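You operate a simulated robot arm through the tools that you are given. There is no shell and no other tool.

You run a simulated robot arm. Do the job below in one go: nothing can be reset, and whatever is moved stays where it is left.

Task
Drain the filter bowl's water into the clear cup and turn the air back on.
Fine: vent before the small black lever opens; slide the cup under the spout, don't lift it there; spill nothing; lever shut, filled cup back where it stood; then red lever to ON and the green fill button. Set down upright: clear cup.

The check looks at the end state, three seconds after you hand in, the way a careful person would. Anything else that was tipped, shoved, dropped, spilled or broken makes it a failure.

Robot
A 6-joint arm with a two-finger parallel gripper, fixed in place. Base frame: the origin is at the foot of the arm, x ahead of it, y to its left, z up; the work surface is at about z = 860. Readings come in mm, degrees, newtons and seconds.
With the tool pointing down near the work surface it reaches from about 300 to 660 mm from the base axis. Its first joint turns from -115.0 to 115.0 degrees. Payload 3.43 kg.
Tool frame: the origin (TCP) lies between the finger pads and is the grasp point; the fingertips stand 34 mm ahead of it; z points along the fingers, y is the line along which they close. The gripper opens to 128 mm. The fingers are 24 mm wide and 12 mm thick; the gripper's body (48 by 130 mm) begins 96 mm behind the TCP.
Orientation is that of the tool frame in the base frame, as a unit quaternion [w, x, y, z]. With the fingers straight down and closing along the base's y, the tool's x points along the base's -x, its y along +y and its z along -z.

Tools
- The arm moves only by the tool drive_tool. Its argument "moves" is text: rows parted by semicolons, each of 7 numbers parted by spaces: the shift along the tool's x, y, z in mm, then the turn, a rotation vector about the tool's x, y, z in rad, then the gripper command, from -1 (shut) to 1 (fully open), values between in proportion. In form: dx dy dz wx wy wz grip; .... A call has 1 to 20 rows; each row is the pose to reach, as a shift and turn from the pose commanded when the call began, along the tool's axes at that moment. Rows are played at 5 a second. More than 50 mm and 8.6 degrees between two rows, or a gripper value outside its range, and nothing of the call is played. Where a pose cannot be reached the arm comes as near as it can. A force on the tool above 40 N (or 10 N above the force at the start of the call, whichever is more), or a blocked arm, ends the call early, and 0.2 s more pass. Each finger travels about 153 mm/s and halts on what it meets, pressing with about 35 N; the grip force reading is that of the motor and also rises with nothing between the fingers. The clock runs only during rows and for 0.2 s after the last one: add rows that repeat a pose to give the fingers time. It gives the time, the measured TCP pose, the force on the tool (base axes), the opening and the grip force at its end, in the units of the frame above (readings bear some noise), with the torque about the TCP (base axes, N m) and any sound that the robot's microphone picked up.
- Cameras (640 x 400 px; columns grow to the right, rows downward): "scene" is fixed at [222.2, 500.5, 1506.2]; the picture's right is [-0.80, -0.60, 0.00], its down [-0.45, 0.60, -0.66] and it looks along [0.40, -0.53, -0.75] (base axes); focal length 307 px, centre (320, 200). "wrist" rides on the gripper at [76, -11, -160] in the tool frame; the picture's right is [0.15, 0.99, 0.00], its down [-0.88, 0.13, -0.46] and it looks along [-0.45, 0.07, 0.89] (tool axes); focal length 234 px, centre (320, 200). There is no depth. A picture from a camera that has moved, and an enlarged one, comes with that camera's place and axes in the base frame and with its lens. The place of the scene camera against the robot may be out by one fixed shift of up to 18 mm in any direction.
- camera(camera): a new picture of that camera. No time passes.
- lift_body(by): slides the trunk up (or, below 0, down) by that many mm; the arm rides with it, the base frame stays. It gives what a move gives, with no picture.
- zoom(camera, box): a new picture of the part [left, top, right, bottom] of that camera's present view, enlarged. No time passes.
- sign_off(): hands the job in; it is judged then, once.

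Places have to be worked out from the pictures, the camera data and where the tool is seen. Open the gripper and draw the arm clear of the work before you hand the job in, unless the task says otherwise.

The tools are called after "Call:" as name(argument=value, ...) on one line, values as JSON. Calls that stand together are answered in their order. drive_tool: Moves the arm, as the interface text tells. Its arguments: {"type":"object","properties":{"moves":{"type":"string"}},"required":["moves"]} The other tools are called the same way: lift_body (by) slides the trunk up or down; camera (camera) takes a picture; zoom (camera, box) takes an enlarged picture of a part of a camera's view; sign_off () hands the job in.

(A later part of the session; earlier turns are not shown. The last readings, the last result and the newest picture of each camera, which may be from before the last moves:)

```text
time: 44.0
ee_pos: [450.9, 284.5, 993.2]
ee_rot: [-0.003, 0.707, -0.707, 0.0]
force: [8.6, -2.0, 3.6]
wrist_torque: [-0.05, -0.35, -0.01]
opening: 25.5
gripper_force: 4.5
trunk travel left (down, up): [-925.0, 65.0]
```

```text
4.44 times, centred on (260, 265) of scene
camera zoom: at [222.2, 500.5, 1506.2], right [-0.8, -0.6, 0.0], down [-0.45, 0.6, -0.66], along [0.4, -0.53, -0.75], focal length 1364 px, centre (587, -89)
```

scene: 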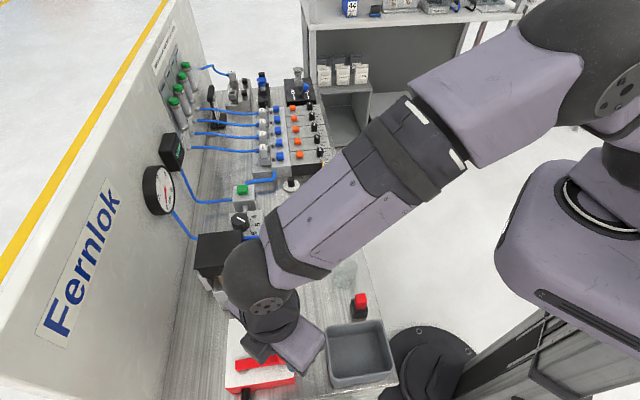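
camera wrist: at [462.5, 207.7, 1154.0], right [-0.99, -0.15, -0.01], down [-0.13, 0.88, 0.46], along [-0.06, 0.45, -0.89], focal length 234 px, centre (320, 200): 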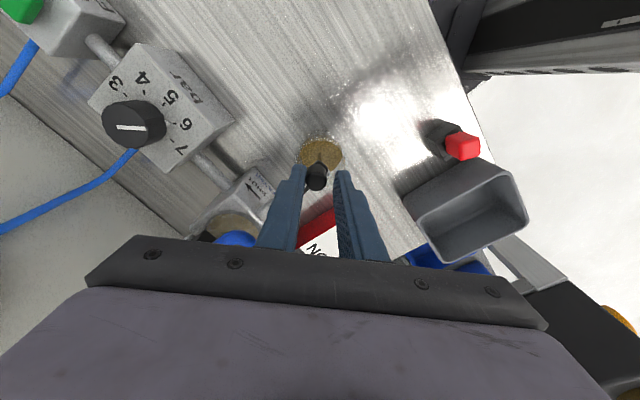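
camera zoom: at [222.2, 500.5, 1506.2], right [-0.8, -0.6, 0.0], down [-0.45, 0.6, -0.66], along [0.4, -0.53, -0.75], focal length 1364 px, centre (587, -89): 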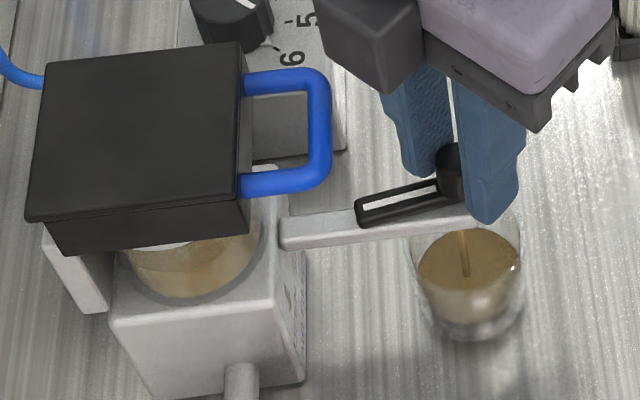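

The level rises slowly and remains well below the rim. I wait a little more.

Call:
drive_tool(moves="0 -1 0 0 0 0 -0.68; 0 -1 0 0 0 0 -0.68; 0 -1 0 0 0 0 -0.68; 0 -1 0 0 0 0 -0.68")

Call:
zoom(camera="scene", box=[200, 220, 320, 310])

```text
time: 45.0
ee_pos: [451.7, 285.1, 991.6]
ee_rot: [-0.001, 0.708, -0.706, -0.001]
force: [7.4, 0.3, 3.0]
wrist_torque: [0.03, -0.27, 0.02]
opening: 24.6
gripper_force: 3.9
trunk travel left (down, up): [-925.0, 65.0]
```

```text
4.44 times, centred on (260, 265) of scene
camera zoom: at [222.2, 500.5, 1506.2], right [-0.8, -0.6, 0.0], down [-0.45, 0.6, -0.66], along [0.4, -0.53, -0.75], focal length 1364 px, centre (587, -89)
```

zoom: 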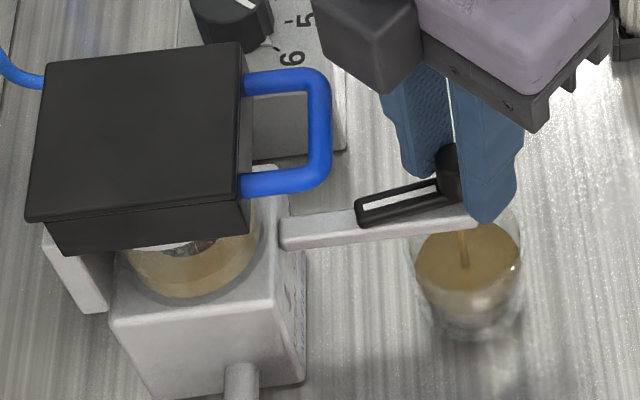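

The bowl level is dropping and the cup still has room. I wait another second.

Call:
drive_tool(moves="0 0 0 0 0 0 -0.68; 0 0 0 0 0 0 -0.68; 0 0 0 0 0 0 -0.68; 0 0 0 0 0 0 -0.68")

Call:
zoom(camera="scene", box=[200, 220, 320, 310])

Call:
zoom(camera="wrist", box=[240, 90, 380, 220])

```text
time: 46.0
ee_pos: [452.5, 284.9, 992.2]
ee_rot: [-0.001, 0.708, -0.706, 0.0]
force: [7.2, 0.3, 1.8]
wrist_torque: [0.03, -0.27, 0.03]
opening: 24.7
gripper_force: 3.5
trunk travel left (down, up): [-925.0, 65.0]
```

```text
4.44 times, centred on (260, 265) of scene
camera zoom: at [222.2, 500.5, 1506.2], right [-0.8, -0.6, 0.0], down [-0.45, 0.6, -0.66], along [0.4, -0.53, -0.75], focal length 1364 px, centre (587, -89)
```

zoom: 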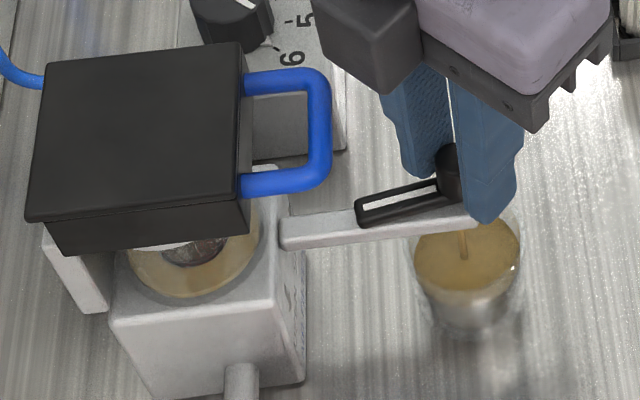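

```text
3.08 times, centred on (310, 155) of wrist
camera zoom: at [463.2, 208.4, 1153.4], right [-0.99, -0.15, 0.0], down [-0.13, 0.88, 0.46], along [-0.07, 0.45, -0.89], focal length 720 px, centre (351, 338)
```

zoom: 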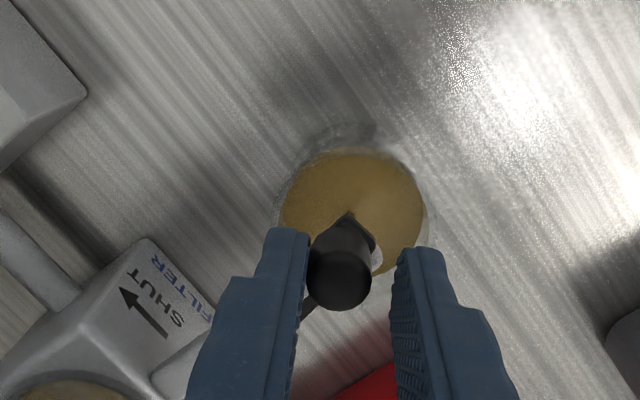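

The bowl is about half drained, and the cup level is still safely under the rim. I keep draining in short waits.

Call:
drive_tool(moves="0 0 0 0 0 0 -0.68; 0 0 0 0 0 0 -0.68; 0 0 0 0 0 0 -0.68; 0 0 0 0 0 0 -0.68")

Call:
zoom(camera="scene", box=[200, 220, 320, 310])

```text
time: 47.0
ee_pos: [452.2, 286.0, 991.9]
ee_rot: [-0.003, 0.708, -0.706, 0.0]
force: [6.2, 0.1, 1.1]
wrist_torque: [0.03, -0.26, 0.06]
opening: 24.7
gripper_force: 3.1
trunk travel left (down, up): [-925.0, 65.0]
```

```text
4.44 times, centred on (260, 265) of scene
camera zoom: at [222.2, 500.5, 1506.2], right [-0.8, -0.6, 0.0], down [-0.45, 0.6, -0.66], along [0.4, -0.53, -0.75], focal length 1364 px, centre (587, -89)
```

zoom: 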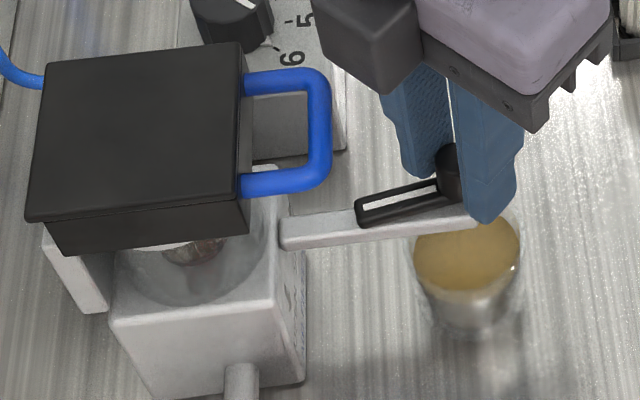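

The bowl is clear, the stream has stopped, and the cup stands about three-quarters full with nothing spilled. After a brief drip pause I sweep the lever back to SHUT.

Call:
drive_tool(moves="0 0 0 0 0 0 -0.68; 0 0 0 0 0 0 -0.68; 0 0 0 0 0 0 -0.68; 1.5 -4 0 0 0 0 -0.68; 3.3 -9 0 0 0 0 -0.68; 6.7 -15.5 0 0 0 0 -0.68; 9 -21.8 0 0 0 0 -0.68; 10.2 -28.4 0 0 0 0 -0.68; 10.2 -35.2 0 0 0 0 -0.68; 9 -41.8 0 0 0 0 -0.68; 6.7 -48.1 0 0 0 0 -0.68; 3.3 -54 0 0 0 0 -0.68; 0 -58 0 0 0 0 -0.68; -1 -60.5 0 0 0 0 -0.68; -1 -60.5 0 0 0 0 -0.68")

Call:
zoom(camera="wrist", box=[240, 90, 380, 220])

Call:
zoom(camera="scene", box=[200, 220, 320, 310])

```text
time: 50.2
ee_pos: [510.8, 286.0, 993.3]
ee_rot: [-0.001, 0.707, -0.707, 0.0]
force: [-7.2, -2.6, -1.1]
wrist_torque: [-0.06, 0.27, 0.03]
opening: 24.3
gripper_force: 3.2
trunk travel left (down, up): [-925.0, 65.0]
```

```text
3.08 times, centred on (310, 155) of wrist
camera zoom: at [521.9, 208.4, 1154.7], right [-0.99, -0.15, 0.0], down [-0.13, 0.88, 0.46], along [-0.07, 0.45, -0.89], focal length 720 px, centre (351, 338)
```

zoom: 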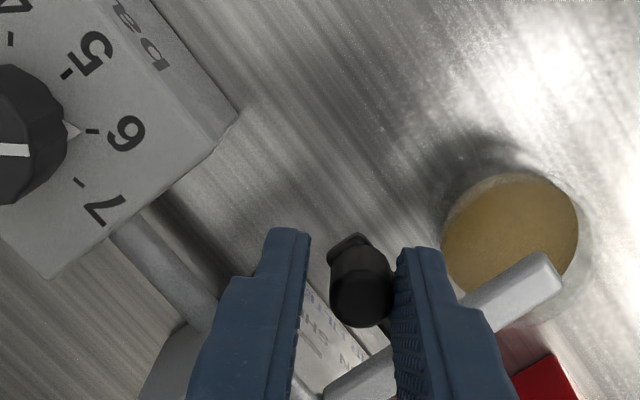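

```text
4.44 times, centred on (260, 265) of scene
camera zoom: at [222.2, 500.5, 1506.2], right [-0.8, -0.6, 0.0], down [-0.45, 0.6, -0.66], along [0.4, -0.53, -0.75], focal length 1364 px, centre (587, -89)
```

zoom: 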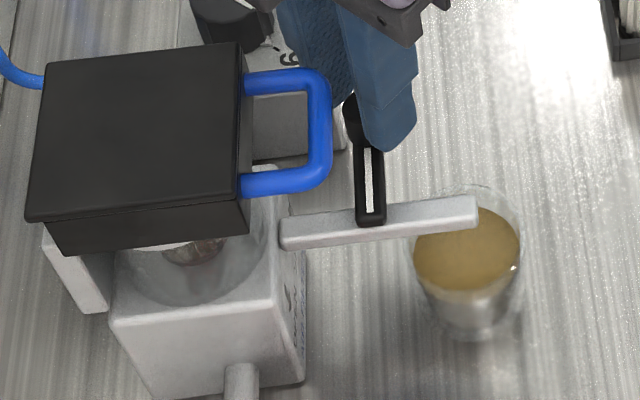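

The lever is back against its SHUT stop. I open around the knob and rise clear, then turn back to bench alignment over the cup.

Call:
drive_tool(moves="0 3 0 0 0 0 -0.53; 0 4 0 0 0 0 -0.53; 0 4 -15 0 0 0 -0.53; 0 4 -35 0 0 0 -0.53; 0 4 -65 0 0 0 -0.53; 0 4 -100 0 0 0 -0.53; 0 4 -100 0 0 0 -0.53")

Call:
drive_tool(moves="0 10 0 0 0 0.131 -0.53; 0 20 0 0 0 0.262 -0.3; 0 30 0 0 0 0.393 0; 0 40 0 0 0 0.524 0.094; 0 50 0 0 0 0.655 0.094; 0 58 0 0 0 0.785 0.094; 0 58 0 0 0 0.785 0.094")

Call:
zoom(camera="wrist", box=[240, 100, 400, 230])

Call:
zoom(camera="scene", box=[220, 210, 340, 300])

```text
time: 51.8
ee_pos: [507.2, 285.8, 1092.6]
ee_rot: [-0.002, 0.707, -0.707, 0.0]
force: [0.4, 0.1, 0.4]
wrist_torque: [0.02, 0.02, 0.0]
opening: 29.8
gripper_force: 0.0
trunk travel left (down, up): [-925.0, 65.0]
```

```text
time: 53.4
ee_pos: [448.2, 285.5, 1093.4]
ee_rot: [0.002, -0.382, 0.924, 0.0]
force: [0.9, -0.7, 0.4]
wrist_torque: [0.0, -0.01, -0.02]
opening: 69.9
gripper_force: 0.1
trunk travel left (down, up): [-925.0, 65.0]
```

```text
3.08 times, centred on (320, 165) of wrist
camera zoom: at [403.4, 223.1, 1253.4], right [-0.8, 0.6, 0.0], down [0.53, 0.71, 0.46], along [0.27, 0.37, -0.89], focal length 720 px, centre (320, 308)
```

zoom: 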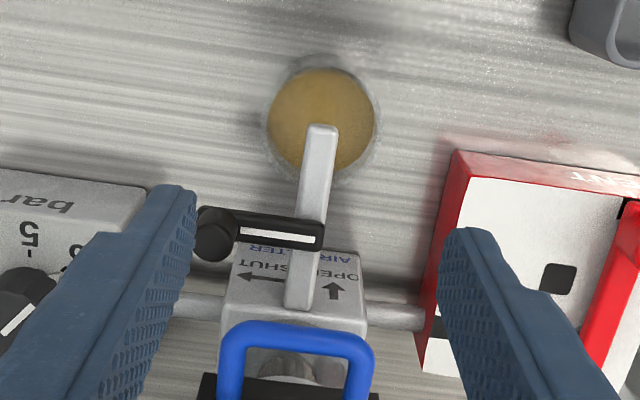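

```text
4.44 times, centred on (280, 255) of scene
camera zoom: at [222.2, 500.5, 1506.2], right [-0.8, -0.6, 0.0], down [-0.45, 0.6, -0.66], along [0.4, -0.53, -0.75], focal length 1364 px, centre (498, -44)
```

zoom: 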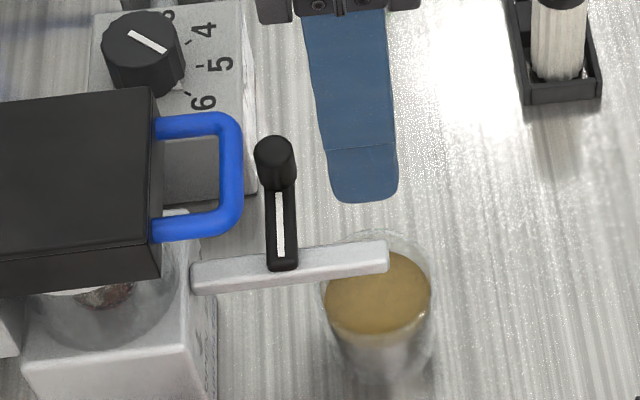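

The lever is square at SHUT, the bowl is empty, and the cup stands still. I descend straight down around the cup to the same grasp height.

Call:
drive_tool(moves="0 0 40 0 0 0 0.094; 0 0 80 0 0 0 0.094; 0 0 110 0 0 0 0.094; 0 0 135 0 0 0 0.094; 0 0 155 0 0 0 0.094; 0 0 170 0 0 0 0.094; 0 0 179.5 0 0 0 0.094; 0 0 179.5 0 0 0 0.094")

Call:
zoom(camera="wrist", box=[260, 130, 380, 250])

Call:
zoom(camera="scene", box=[240, 220, 340, 310])

```text
time: 55.2
ee_pos: [450.2, 286.2, 912.8]
ee_rot: [0.002, -0.383, 0.924, 0.0]
force: [-0.9, -0.5, -0.7]
wrist_torque: [-0.02, -0.01, 0.01]
opening: 70.0
gripper_force: 0.1
trunk travel left (down, up): [-925.0, 65.0]
```

```text
3.33 times, centred on (320, 190) of wrist
camera zoom: at [404.7, 223.5, 1073.3], right [-0.8, 0.59, 0.0], down [0.53, 0.71, 0.46], along [0.27, 0.37, -0.89], focal length 781 px, centre (320, 233)
```

zoom: 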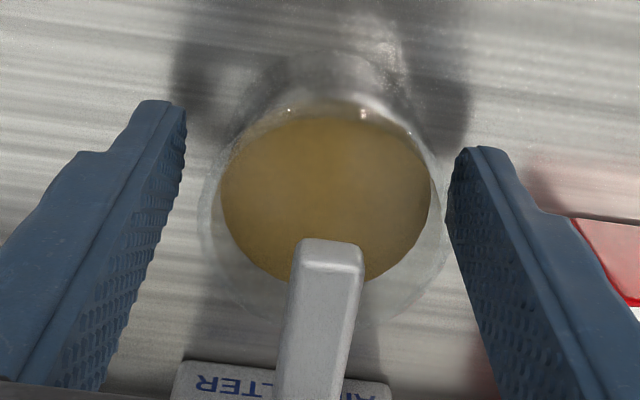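

```text
4.44 times, centred on (290, 265) of scene
camera zoom: at [222.2, 500.5, 1506.2], right [-0.8, -0.6, 0.0], down [-0.45, 0.6, -0.66], along [0.4, -0.53, -0.75], focal length 1364 px, centre (453, -89)
```

zoom: 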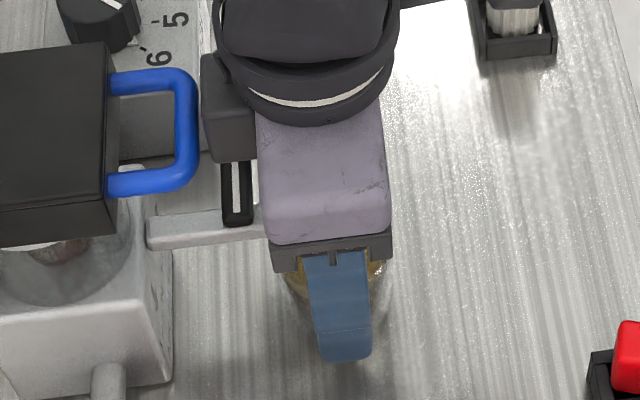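

The fingers straddle the filled cup, a bit off-centre toward +a. I shift 2 mm toward −a and close slowly.

Call:
drive_tool(moves="0 1 0 0 0 0 0.094; 0 2 0 0 0 0 0.05; 0 2 0 0 0 0 0; 0 2 0 0 0 0 -0.04; 0 2 0 0 0 0 -0.07; 0 2 0 0 0 0 -0.09; 0 2 0 0 0 0 -0.11; 0 2 0 0 0 0 -0.13; 0 2 0 0 0 0 -0.16; 0 2 0 0 0 0 -0.2; 0 2 0 0 0 0 -0.25; 0 2 0 0 0 0 -0.25; 0 2 0 0 0 0 -0.25")

Call:
zoom(camera="wrist", box=[260, 130, 380, 250])

```text
time: 58.0
ee_pos: [448.6, 288.5, 914.0]
ee_rot: [0.001, -0.383, 0.924, 0.001]
force: [0.0, -0.1, 0.3]
wrist_torque: [-0.06, 0.01, -0.01]
opening: 55.2
gripper_force: 34.9
trunk travel left (down, up): [-925.0, 65.0]
```

```text
3.33 times, centred on (320, 190) of wrist
camera zoom: at [402.6, 225.3, 1073.5], right [-0.8, 0.59, 0.0], down [0.53, 0.71, 0.46], along [0.27, 0.37, -0.89], focal length 781 px, centre (320, 233)
```

zoom: 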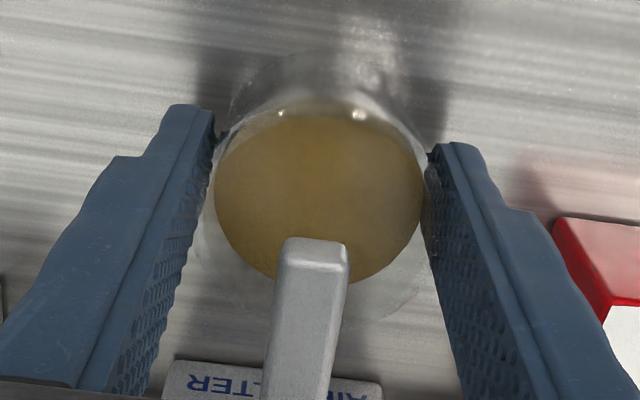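

Gripped at 55.2 mm, upright. I now slide the filled cup smoothly back along the table to where it originally stood (about (369.3, 207.3)).

Call:
drive_tool(moves="2 0 0 0 0 0 -0.25; 6 0 0 0 0 0 -0.25; 12 0 0 0 0 0 -0.25; 18 0 0 0 0 0 -0.25; 24 0 0 0 0 0 -0.25; 30 0 0 0 0 0 -0.25; 36 0 0 0 0 0 -0.25; 42 -0.2 0 0 0 0 -0.25; 48 -0.4 0 0 0 0 -0.25; 54 -0.6 0 0 0 0 -0.25; 60 -0.8 0 0 0 0 -0.25; 66 -1 0 0 0 0 -0.25; 72 -1 0 0 0 0 -0.25; 78 -1 0 0 0 0 -0.25; 84 -1 0 0 0 0 -0.25; 90 -1 0 0 0 0 -0.25; 96 -1 0 0 0 0 -0.25; 102 -1 0 0 0 0 -0.25; 107 -1 0 0 0 0 -0.25; 110 -1 0 0 0 0 -0.25")

Call:
zoom(camera="wrist", box=[220, 100, 440, 240])

Call:
zoom(camera="scene", box=[280, 210, 400, 310])

```text
time: 62.2
ee_pos: [371.0, 209.2, 912.7]
ee_rot: [0.002, -0.384, 0.923, 0.001]
force: [0.7, 1.8, 5.2]
wrist_torque: [0.04, -0.03, -0.02]
opening: 55.5
gripper_force: 34.8
trunk travel left (down, up): [-925.0, 65.0]
```

```text
2.86 times, centred on (330, 170) of wrist
camera zoom: at [325.1, 145.9, 1073.4], right [-0.8, 0.59, 0.0], down [0.53, 0.71, 0.46], along [0.27, 0.37, -0.89], focal length 669 px, centre (291, 286)
```

zoom: 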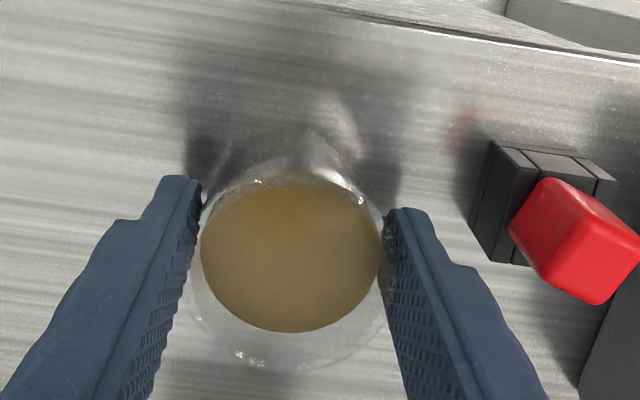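

```text
4.00 times, centred on (340, 260) of scene
camera zoom: at [222.2, 500.5, 1506.2], right [-0.8, -0.6, 0.0], down [-0.45, 0.6, -0.66], along [0.4, -0.53, -0.75], focal length 1227 px, centre (240, -40)
```

zoom: 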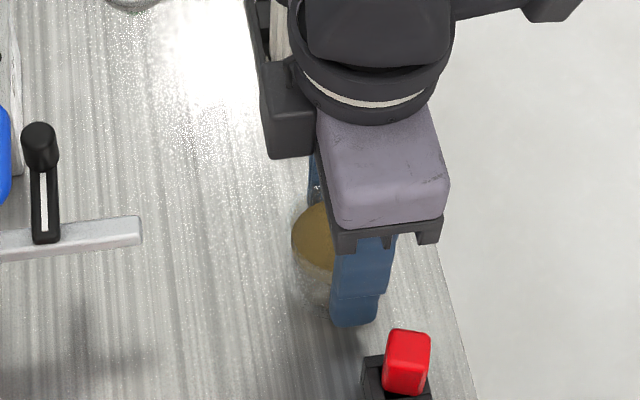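

The cup is back at about (369.7, 206), within about a millimetre of its original place. I release gently and lift straight up.

Call:
drive_tool(moves="0 0 0 0 0 0 -0.13; 0 0 0 0 0 0 -0.1; 0 0 0 0 0 0 -0.05; 0 0 0 0 0 0 0.0; 0 0 0 0 0 0 0.05; 0 0 -5 0 0 0 0.05; 0 0 -15 0 0 0 0.05; 0 0 -35 0 0 0 0.05; 0 0 -65 0 0 0 0.05; 0 0 -105 0 0 0 0.05; 0 0 -150 0 0 0 0.05; 0 0 -180 0 0 0 0.05")

Call:
camera(camera="wrist")

Call:
zoom(camera="scene", box=[300, 220, 400, 320])

Call:
zoom(camera="wrist", box=[260, 90, 420, 190])

```text
time: 64.8
ee_pos: [372.1, 207.8, 1094.0]
ee_rot: [0.001, -0.383, 0.924, 0.0]
force: [0.2, 0.3, 0.3]
wrist_torque: [0.01, 0.01, 0.04]
opening: 67.1
gripper_force: 0.1
trunk travel left (down, up): [-925.0, 65.0]
```

```text
taken
camera wrist: at [325.9, 144.7, 1255.0], right [-0.8, 0.59, 0.0], down [0.53, 0.71, 0.46], along [0.27, 0.37, -0.89], focal length 234 px, centre (320, 200)
```

wrist: 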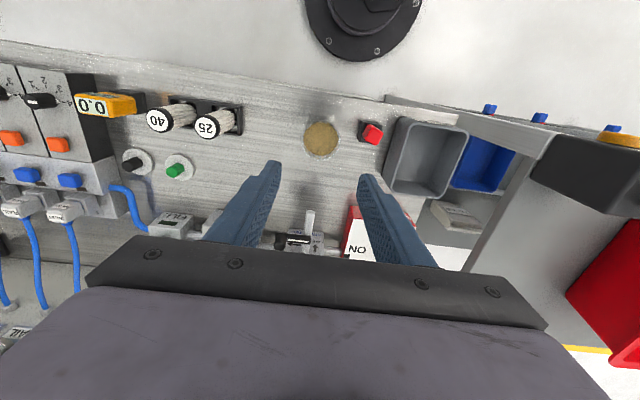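

```text
4.00 times, centred on (350, 270) of scene
camera zoom: at [222.2, 500.5, 1506.2], right [-0.8, -0.6, 0.0], down [-0.45, 0.6, -0.66], along [0.4, -0.53, -0.75], focal length 1227 px, centre (200, -80)
```

zoom: 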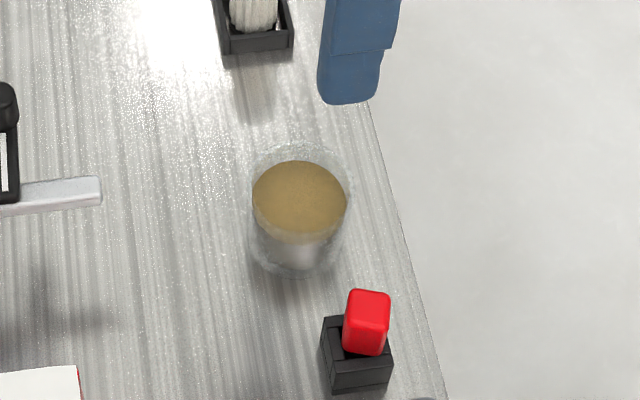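

```text
4.00 times, centred on (340, 140) of wrist
camera zoom: at [325.9, 144.7, 1255.0], right [-0.8, 0.59, 0.0], down [0.53, 0.71, 0.46], along [0.27, 0.37, -0.89], focal length 937 px, centre (240, 440)
```

zoom: 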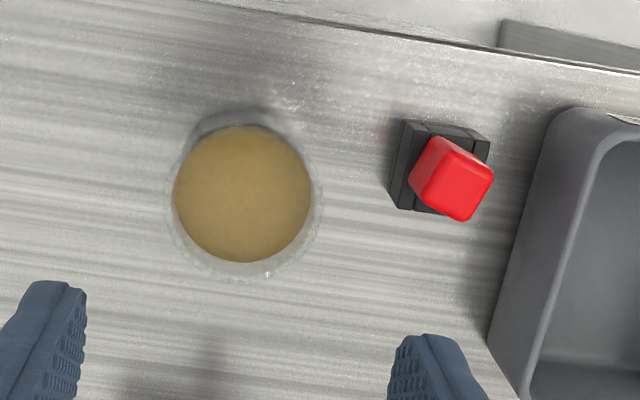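

The filled cup looks exactly as it stood originally, with no spill. Next I go to the red lever's VENT position with the diagonal yaw.

Call:
drive_tool(moves="-22 26 -10 0 0 -0.131 0; -45 53 -20 0 0 -0.262 -0.2; -68 80 -20 0 0 -0.393 -0.4; -91 107 -20 0 0 -0.524 -0.4; -114 134 -20 0 0 -0.655 -0.4; -135.7 159.8 -20 0 0 -0.785 -0.4; -135.7 159.8 0 0 0 -0.785 -0.4; -135.7 159.8 0 0 0 -0.785 -0.4")

Call:
zoom(camera="wrist", box=[230, 80, 410, 220])

```text
time: 66.6
ee_pos: [351.9, 419.3, 1089.9]
ee_rot: [-0.001, 0.708, -0.707, 0.0]
force: [-0.3, 0.1, -0.8]
wrist_torque: [-0.03, 0.02, -0.02]
opening: 38.6
gripper_force: 0.2
trunk travel left (down, up): [-925.0, 65.0]
```

```text
2.86 times, centred on (320, 150) of wrist
camera zoom: at [362.9, 342.8, 1252.9], right [-0.99, -0.15, 0.0], down [-0.13, 0.88, 0.46], along [-0.07, 0.45, -0.89], focal length 669 px, centre (320, 343)
```

zoom: 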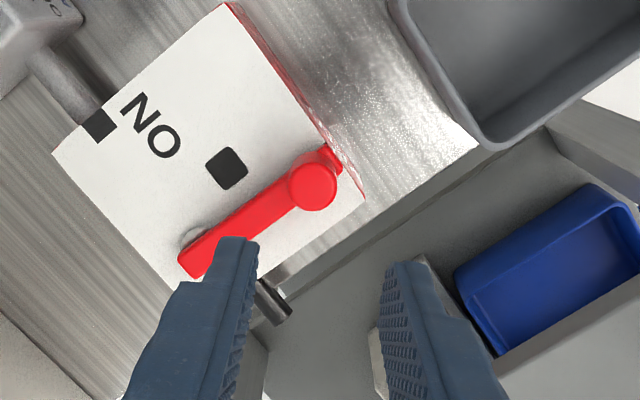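

The knob reads (354.5, 418). I descend around it to the same height as before and narrow to 26 mm.

Call:
drive_tool(moves="1 -2.5 35 0 0 0 -0.4; 1 -2.5 70 0 0 0 -0.4; 1 -2.5 95 0 0 0 -0.4; 1 -2.5 110 0 0 0 -0.4; 1 -2.5 122 0 0 0 -0.4; 1 -2.5 122 0 0 0 -0.6; 1 -2.5 122 0 0 0 -0.6")

Call:
zoom(camera="wrist", box=[230, 90, 410, 230])

```text
time: 68.2
ee_pos: [355.3, 416.0, 971.3]
ee_rot: [-0.001, 0.707, -0.707, 0.0]
force: [-0.6, -0.7, -0.4]
wrist_torque: [0.0, 0.02, -0.01]
opening: 25.5
gripper_force: 0.0
trunk travel left (down, up): [-925.0, 65.0]
```

```text
2.86 times, centred on (320, 160) of wrist
camera zoom: at [365.9, 339.5, 1131.7], right [-0.99, -0.15, 0.0], down [-0.13, 0.88, 0.46], along [-0.07, 0.45, -0.89], focal length 669 px, centre (320, 314)
```

zoom: 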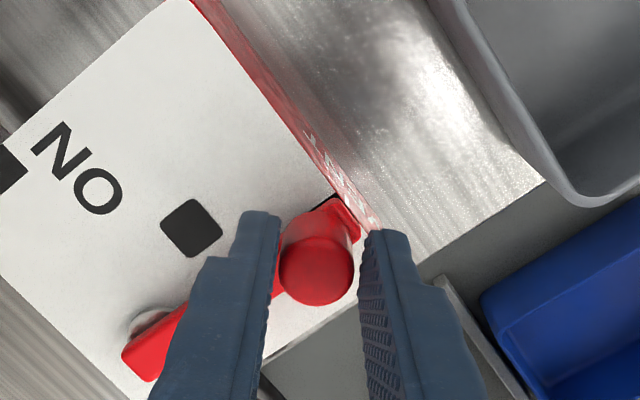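

The knob is caged. I sweep the red lever back along its arc to ON.

Call:
drive_tool(moves="4 -6 0 0 0 0 -0.6; 8.2 -11 0 0 0 0 -0.6; 11.5 -17 0 0 0 0 -0.6; 14.6 -23.7 0 0 0 0 -0.6; 17 -29.5 0 0 0 0 -0.6; 18.9 -35.7 0 0 0 0 -0.6; 21.1 -48.2 0 0 0 0 -0.6; 21.1 -61 0 0 0 0 -0.6; 18.9 -73.5 0 0 0 0 -0.6; 14.6 -85.5 0 0 0 0 -0.6; 8.2 -96.5 0 0 0 0 -0.6; 4 -101.5 0 0 0 0 -0.6; 0 -106.2 0 0 0 0 -0.6; -1.5 -108.5 0 0 0 0 -0.6; -1.5 -108.5 0 0 0 0 -0.6")

Call:
zoom(camera="wrist", box=[230, 90, 410, 230])

Call:
zoom(camera="scene", box=[135, 125, 265, 225])

Call:
zoom(camera="scene", box=[190, 280, 330, 390])

```text
time: 71.4
ee_pos: [461.8, 416.5, 972.0]
ee_rot: [0.0, 0.707, -0.707, 0.0]
force: [-12.3, -2.8, -1.9]
wrist_torque: [-0.19, 0.38, 0.07]
opening: 32.6
gripper_force: 6.0
trunk travel left (down, up): [-925.0, 65.0]
```

```text
2.86 times, centred on (320, 160) of wrist
camera zoom: at [474.2, 340.3, 1132.2], right [-0.99, -0.15, 0.0], down [-0.13, 0.88, 0.46], along [-0.07, 0.45, -0.89], focal length 669 px, centre (320, 314)
```

zoom: 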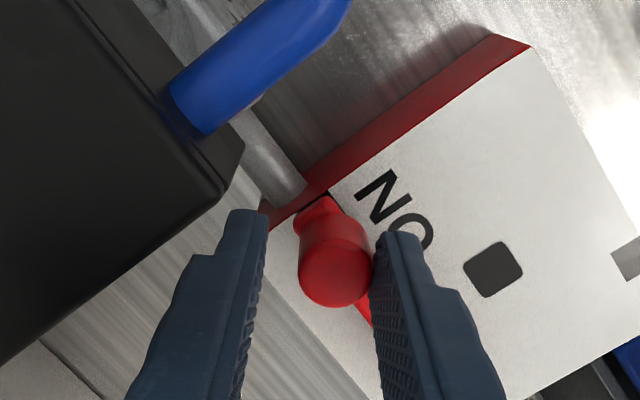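

```text
4.00 times, centred on (200, 175) of scene
camera zoom: at [222.2, 500.5, 1506.2], right [-0.8, -0.6, 0.0], down [-0.45, 0.6, -0.66], along [0.4, -0.53, -0.75], focal length 1227 px, centre (800, 300)
```

zoom: 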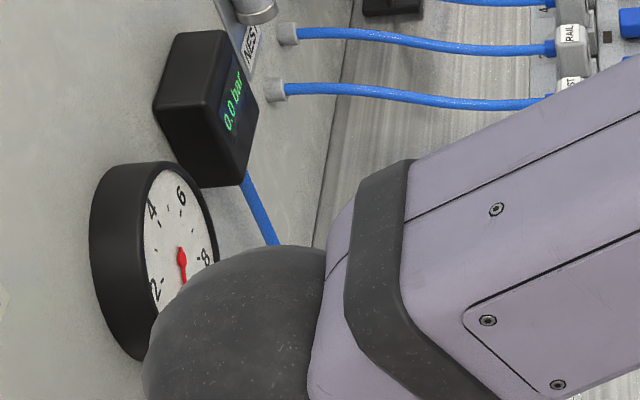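

```text
3.64 times, centred on (260, 335) of scene
camera zoom: at [222.2, 500.5, 1506.2], right [-0.8, -0.6, 0.0], down [-0.45, 0.6, -0.66], along [0.4, -0.53, -0.75], focal length 1116 px, centre (538, -291)
```

zoom: 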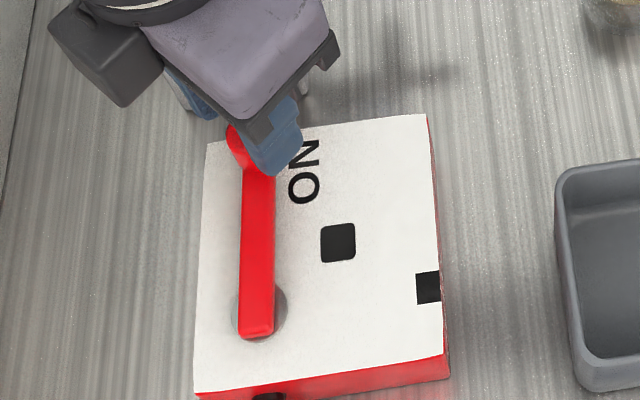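

The red lever is firmly at ON (pressed on its stop); downstream still shows 0.0 bar until the fill button is pressed. I open, rise clear, and look.

Call:
drive_tool(moves="0 4 0 0 0 0 -0.45; 0 4.5 0 0 0 0 -0.4; 0 4.5 -20 0 0 0 -0.4; 0 4.5 -50 0 0 0 -0.4; 0 4.5 -90 0 0 0 -0.4; 0 4.5 -130 0 0 0 -0.4; 0 4.5 -165 0 0 0 -0.4")

Call:
zoom(camera="wrist", box=[200, 60, 420, 220])

Call:
camera(camera="scene")

```text
time: 73.0
ee_pos: [460.4, 416.6, 1133.4]
ee_rot: [-0.001, 0.708, -0.707, 0.0]
force: [-0.5, 1.1, 0.3]
wrist_torque: [0.0, -0.01, 0.01]
opening: 38.4
gripper_force: 0.2
trunk travel left (down, up): [-925.0, 65.0]
```

```text
2.50 times, centred on (310, 140) of wrist
camera zoom: at [471.9, 340.2, 1294.8], right [-0.99, -0.15, 0.0], down [-0.13, 0.88, 0.46], along [-0.07, 0.45, -0.89], focal length 585 px, centre (345, 350)
```

zoom: 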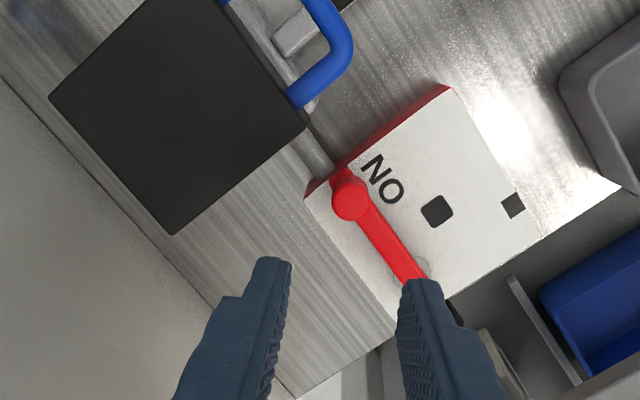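

```text
taken
```

scene: 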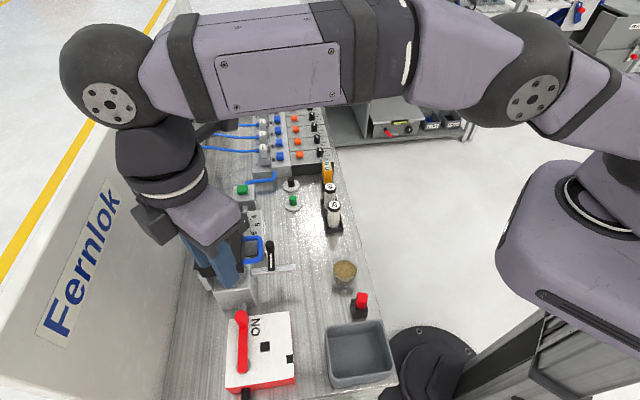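

The red lever rests at ON. The fill button triangulates to (705, 188, z≈919), 730 mm from the base, so I need a tool tilted outward; first I swing over at height with the tool facing radially and the fingers closed.

Call:
drive_tool(moves="26.3 -12 0 0 0 0.1311 -0.4; 52.6 -24 0 0 0 0.2622 -0.4; 78.9 -36 0 0 0 0.3933 -0.4; 105.2 -48 0 0 0 0.5244 -0.4; 131.5 -60 0 0 0 0.6555 -0.6; 157.8 -72 0 0 0 0.7866 -0.8; 184.1 -84 0 0 0 0.9177 -1; 210.4 -96 0 0 0 1.0488 -1; 236.7 -108 0 0 0 1.1799 -1; 263 -120 0 0 0 1.311 -1; 263 -120 0 0 0 1.311 -1")

Call:
camera(camera="wrist")

Call:
camera(camera="scene")

```text
time: 75.4
ee_pos: [580.2, 156.7, 1136.4]
ee_rot: [0.001, -0.129, 0.992, 0.001]
force: [-0.6, -0.5, -0.4]
wrist_torque: [0.0, -0.03, 0.02]
opening: 0.1
gripper_force: 33.0
trunk travel left (down, up): [-925.0, 65.0]
```

```text
taken
camera wrist: at [509.2, 125.8, 1298.2], right [-0.39, 0.92, 0.0], down [0.82, 0.35, 0.46], along [0.42, 0.18, -0.89], focal length 234 px, centre (320, 200)
```

wrist: 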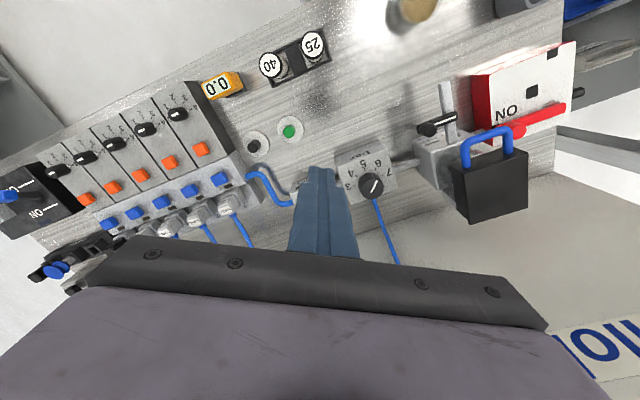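

```text
taken
```

scene: 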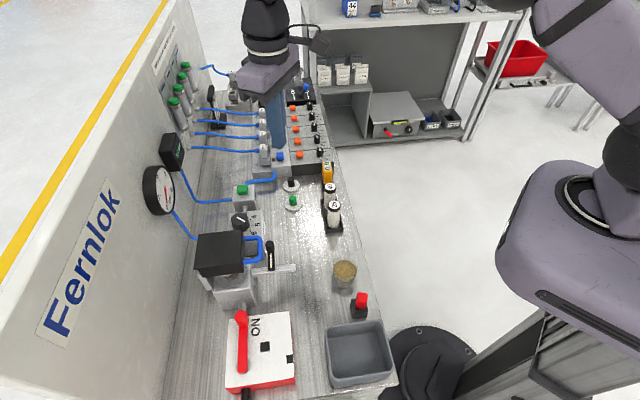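

The tool faces the fill block. I tilt 30° outward in place, checking that it is reachable.

Call:
drive_tool(moves="0 0 0 0 -0.131 0 -1; 0 0 0 0 -0.262 0 -1; 0 0 0 0 -0.393 0 -1; 0 0 0 0 -0.524 0 -1; 0 0 0 0 -0.524 0 -1")

Call:
camera(camera="wrist")

```text
time: 76.6
ee_pos: [580.6, 156.5, 1136.4]
ee_rot: [0.259, -0.125, 0.957, 0.035]
force: [-0.6, 0.6, -0.6]
wrist_torque: [0.02, -0.05, 0.02]
opening: 0.0
gripper_force: 33.4
trunk travel left (down, up): [-925.0, 65.0]
```

```text
taken
camera wrist: at [442.7, 106.6, 1238.2], right [-0.38, 0.92, -0.07], down [0.48, 0.26, 0.84], along [0.79, 0.28, -0.54], focal length 234 px, centre (320, 200)
```

wrist: 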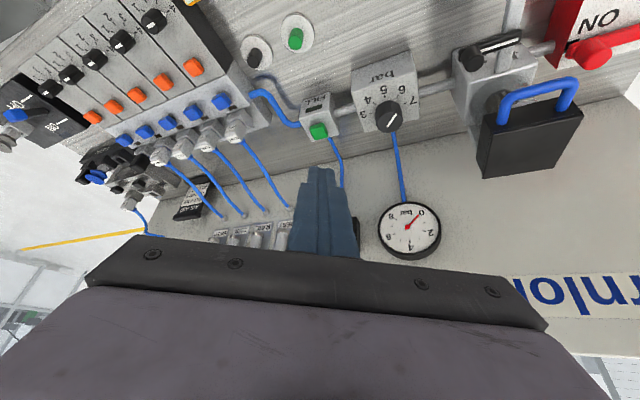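

Reachable, and the button reads (707, 187) from here as well. I move out and down to hover about 75 mm above the button.

Call:
drive_tool(moves="-10 -0.5 30 0 0 0 -1; -20 -1 60 0 0 0 -1; -30 -1.5 90 0 0 0 -1; -40 -2 120 0 0 0 -1; -50.7 -2.5 151.7 0 0 0 -1; -50.7 -2.5 151.7 0 0 0 -1")

Call:
camera(camera="wrist")

Call:
zoom(camera="scene", box=[170, 110, 310, 220])

```text
time: 78.0
ee_pos: [695.4, 182.0, 1033.4]
ee_rot: [0.258, -0.126, 0.957, 0.035]
force: [-0.1, -0.3, -0.2]
wrist_torque: [0.0, -0.01, 0.02]
opening: 0.0
gripper_force: 32.3
trunk travel left (down, up): [-925.0, 65.0]
```

```text
taken
camera wrist: at [558.1, 133.4, 1133.3], right [-0.38, 0.92, -0.07], down [0.48, 0.26, 0.84], along [0.79, 0.28, -0.54], focal length 234 px, centre (320, 200)
```

wrist: 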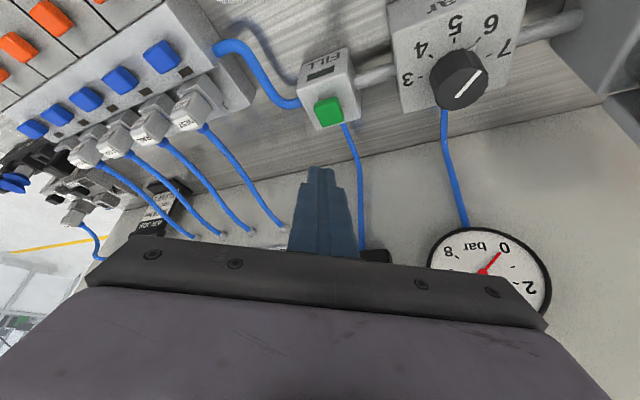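

```text
3.64 times, centred on (240, 165) of scene
camera zoom: at [222.2, 500.5, 1506.2], right [-0.8, -0.6, 0.0], down [-0.45, 0.6, -0.66], along [0.4, -0.53, -0.75], focal length 1116 px, centre (611, 327)
```

zoom: 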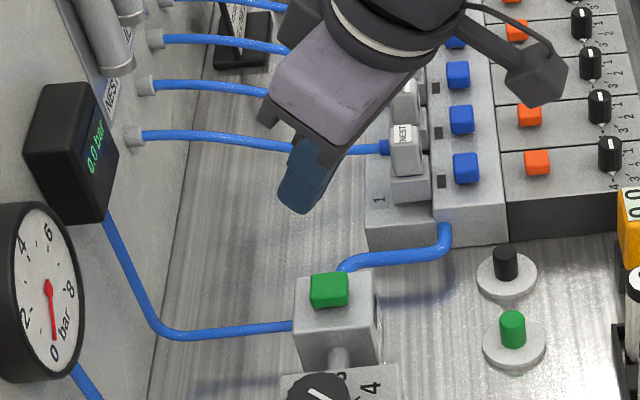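

The tip lines up over the button (706.3, 186.5). I descend vertically to just above its top.

Call:
drive_tool(moves="10 -1 17.3 0 0 0 -1; 20 -1 34.6 0 0 0 -1; 30 -1 52 0 0 0 -1; 35 -1 60.6 0 0 0 -1; 35 -1 60.6 0 0 0 -1")

Call:
zoom(camera="wrist", box=[240, 80, 400, 220])

Call:
zoom(camera="scene", box=[200, 140, 300, 220])

```text
time: 79.2
ee_pos: [698.6, 181.8, 961.9]
ee_rot: [0.258, -0.125, 0.957, 0.034]
force: [0.4, -0.6, 1.7]
wrist_torque: [0.02, 0.0, 0.0]
opening: 0.0
gripper_force: 33.3
trunk travel left (down, up): [-925.0, 65.0]
heard: click
```

```text
2.86 times, centred on (320, 150) of wrist
camera zoom: at [560.4, 133.1, 1062.7], right [-0.38, 0.92, -0.07], down [0.48, 0.26, 0.84], along [0.79, 0.28, -0.54], focal length 669 px, centre (320, 343)
```

zoom: 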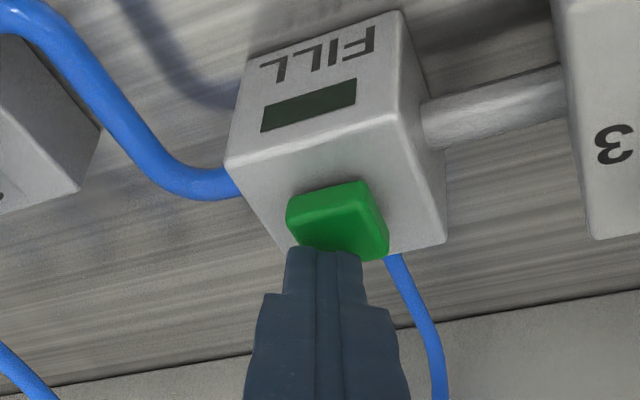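

```text
5.00 times, centred on (250, 180) of scene
camera zoom: at [222.2, 500.5, 1506.2], right [-0.8, -0.6, 0.0], down [-0.45, 0.6, -0.66], along [0.4, -0.53, -0.75], focal length 1534 px, centre (670, 300)
```

zoom: 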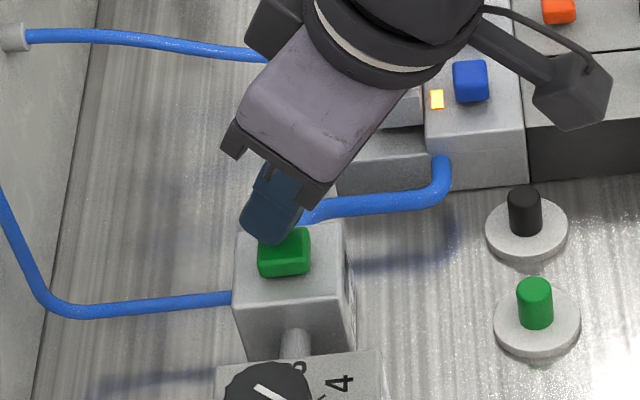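

A click was heard and the amber lamp came on, so the button responded. I check the gauge before backing off.

Call:
zoom(camera="scene", box=[135, 125, 265, 225])

Call:
drive_tool(moves="-5 0 -8.7 0 0 0 -1; -15 0 -26 0 0 0 -1; -30 0 -52 0 0 0 -1; -45 0 -78 0 0 0 -1")

Call:
zoom(camera="scene", box=[135, 125, 295, 225])

Call:
camera(camera="wrist")

```text
4.00 times, centred on (200, 175) of scene
camera zoom: at [222.2, 500.5, 1506.2], right [-0.8, -0.6, 0.0], down [-0.45, 0.6, -0.66], along [0.4, -0.53, -0.75], focal length 1227 px, centre (800, 300)
```

zoom: 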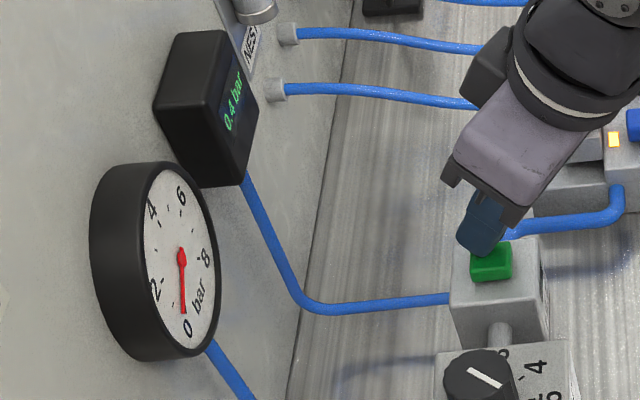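

```text
time: 80.2
ee_pos: [694.7, 183.6, 1050.0]
ee_rot: [0.258, -0.125, 0.957, 0.035]
force: [-0.1, 0.1, 0.6]
wrist_torque: [-0.01, 0.01, 0.0]
opening: 0.1
gripper_force: 33.3
trunk travel left (down, up): [-925.0, 65.0]
```

```text
4.00 times, centred on (215, 175) of scene
camera zoom: at [222.2, 500.5, 1506.2], right [-0.8, -0.6, 0.0], down [-0.45, 0.6, -0.66], along [0.4, -0.53, -0.75], focal length 1227 px, centre (740, 300)
```

zoom: 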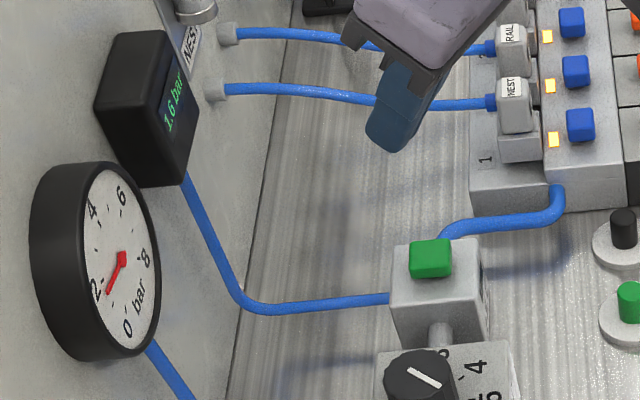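

```text
taken
camera wrist: at [557.3, 134.2, 1152.4], right [-0.38, 0.92, -0.07], down [0.48, 0.26, 0.84], along [0.79, 0.28, -0.54], focal length 234 px, centre (320, 200)
```

wrist: 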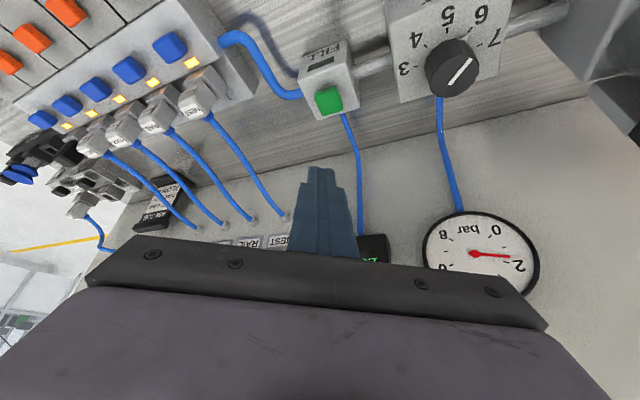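

Pressure is climbing (1.6 bar) and all lamps are lit. I retract from the block and straighten the tool.

Call:
drive_tool(moves="12 0 -27 0 0 0 -1; 24 0 -54 0 0.1 0 -1; 37 0 -80 0 0.21 0 -1; 49 0 -107 0 0.32 0 -0.9; 61.4 0 -133.6 0 0.43 0 -0.8; 61.4 0 -133.6 0 0.524 0 -0.7; 61.4 0 -133.6 0 0.524 0 -0.5")

Call:
camera(camera="scene")

Call:
zoom(camera="scene", box=[135, 125, 295, 225])

```text
time: 81.8
ee_pos: [578.4, 150.4, 1136.2]
ee_rot: [0.002, -0.129, 0.992, 0.001]
force: [0.1, -0.4, 1.2]
wrist_torque: [0.0, 0.0, -0.02]
opening: 32.0
gripper_force: 0.2
trunk travel left (down, up): [-925.0, 65.0]
```

```text
taken
```

scene: 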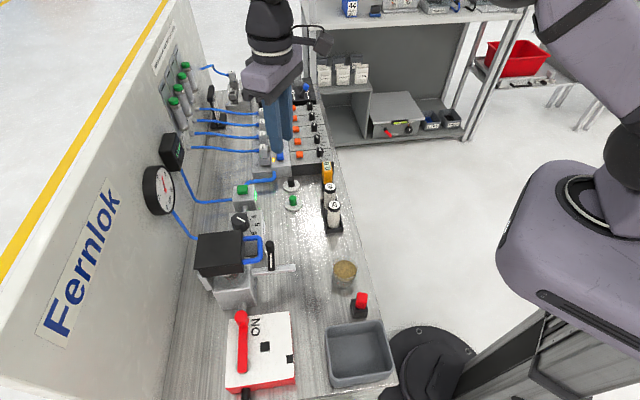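

```text
4.00 times, centred on (215, 175) of scene
camera zoom: at [222.2, 500.5, 1506.2], right [-0.8, -0.6, 0.0], down [-0.45, 0.6, -0.66], along [0.4, -0.53, -0.75], focal length 1227 px, centre (740, 300)
```

zoom: 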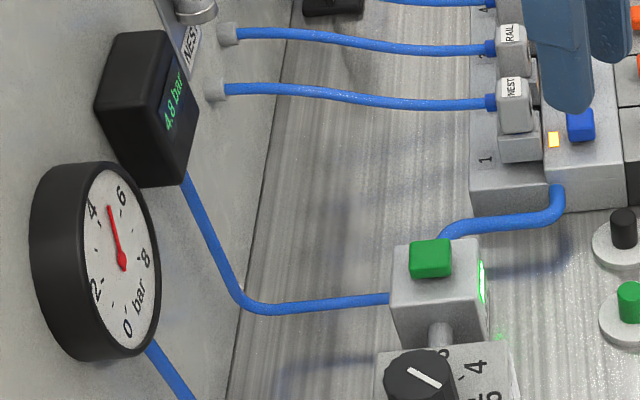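

Pressure is at 4.8 bar and rising with the FILL light green. Lastly I'll square up the red piece I turned: I move high over it with the fingers set to close along the bench depth (clear of cup and tray).

Call:
drive_tool(moves="26.4 18.1 0 0 0 0.1161 -0.45; 52.7 36.2 0 0 0 0.2322 -0.45; 79.1 54.3 0 0 0 0.3483 -0.45; 105.4 72.4 0 0 0 0.4644 -0.45; 131.8 90.6 0 0 0 0.5806 -0.45; 158.1 108.7 0 0 0 0.6967 -0.45; 184.5 126.8 0 0 0 0.8128 -0.45; 210.8 144.9 0 0 0 0.9289 -0.45; 237.2 163 0 0 0 1.045 -0.45; 237.2 163 30 0 0 1.045 -0.45; 237.2 163 30 0 0 1.045 -0.45")

Call:
camera(camera="wrist")

Call:
zoom(camera="scene", box=[290, 220, 410, 330])

```text
time: 84.2
ee_pos: [310.9, 247.2, 1105.8]
ee_rot: [0.001, 0.384, 0.924, 0.001]
force: [-0.2, -0.6, 0.7]
wrist_torque: [0.01, -0.01, -0.02]
opening: 35.2
gripper_force: 0.1
trunk travel left (down, up): [-925.0, 65.0]
```

```text
taken
camera wrist: at [249.1, 291.8, 1266.8], right [0.6, 0.8, 0.0], down [0.71, -0.53, 0.46], along [0.37, -0.27, -0.89], focal length 234 px, centre (320, 200)
```

wrist: 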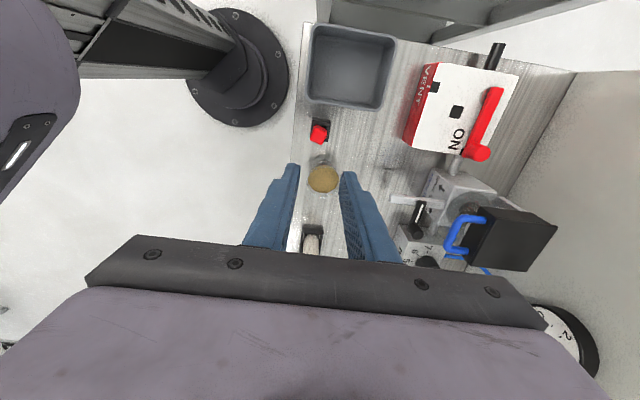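

```text
3.64 times, centred on (350, 275) of scene
camera zoom: at [222.2, 500.5, 1506.2], right [-0.8, -0.6, 0.0], down [-0.45, 0.6, -0.66], along [0.4, -0.53, -0.75], focal length 1116 px, centre (211, -73)
```

zoom: 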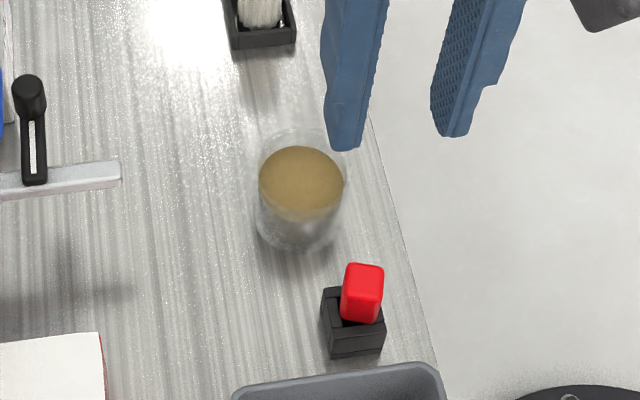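

Call:
zoom(camera="wrist", box=[285, 100, 355, 160])

```text
6.67 times, centred on (320, 130) of wrist
camera zoom: at [249.1, 291.8, 1266.8], right [0.6, 0.8, 0.0], down [0.71, -0.53, 0.46], along [0.37, -0.27, -0.89], focal length 1561 px, centre (320, 667)
```

zoom: 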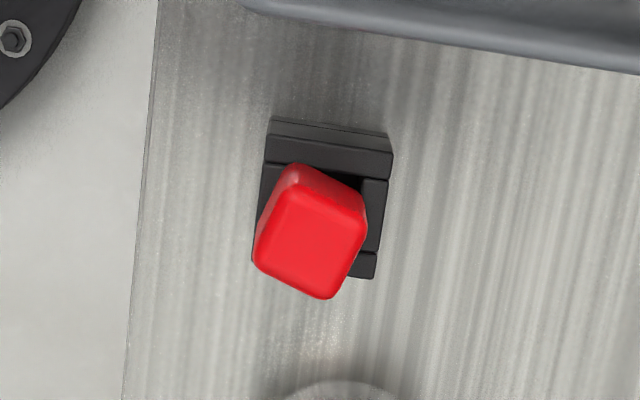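

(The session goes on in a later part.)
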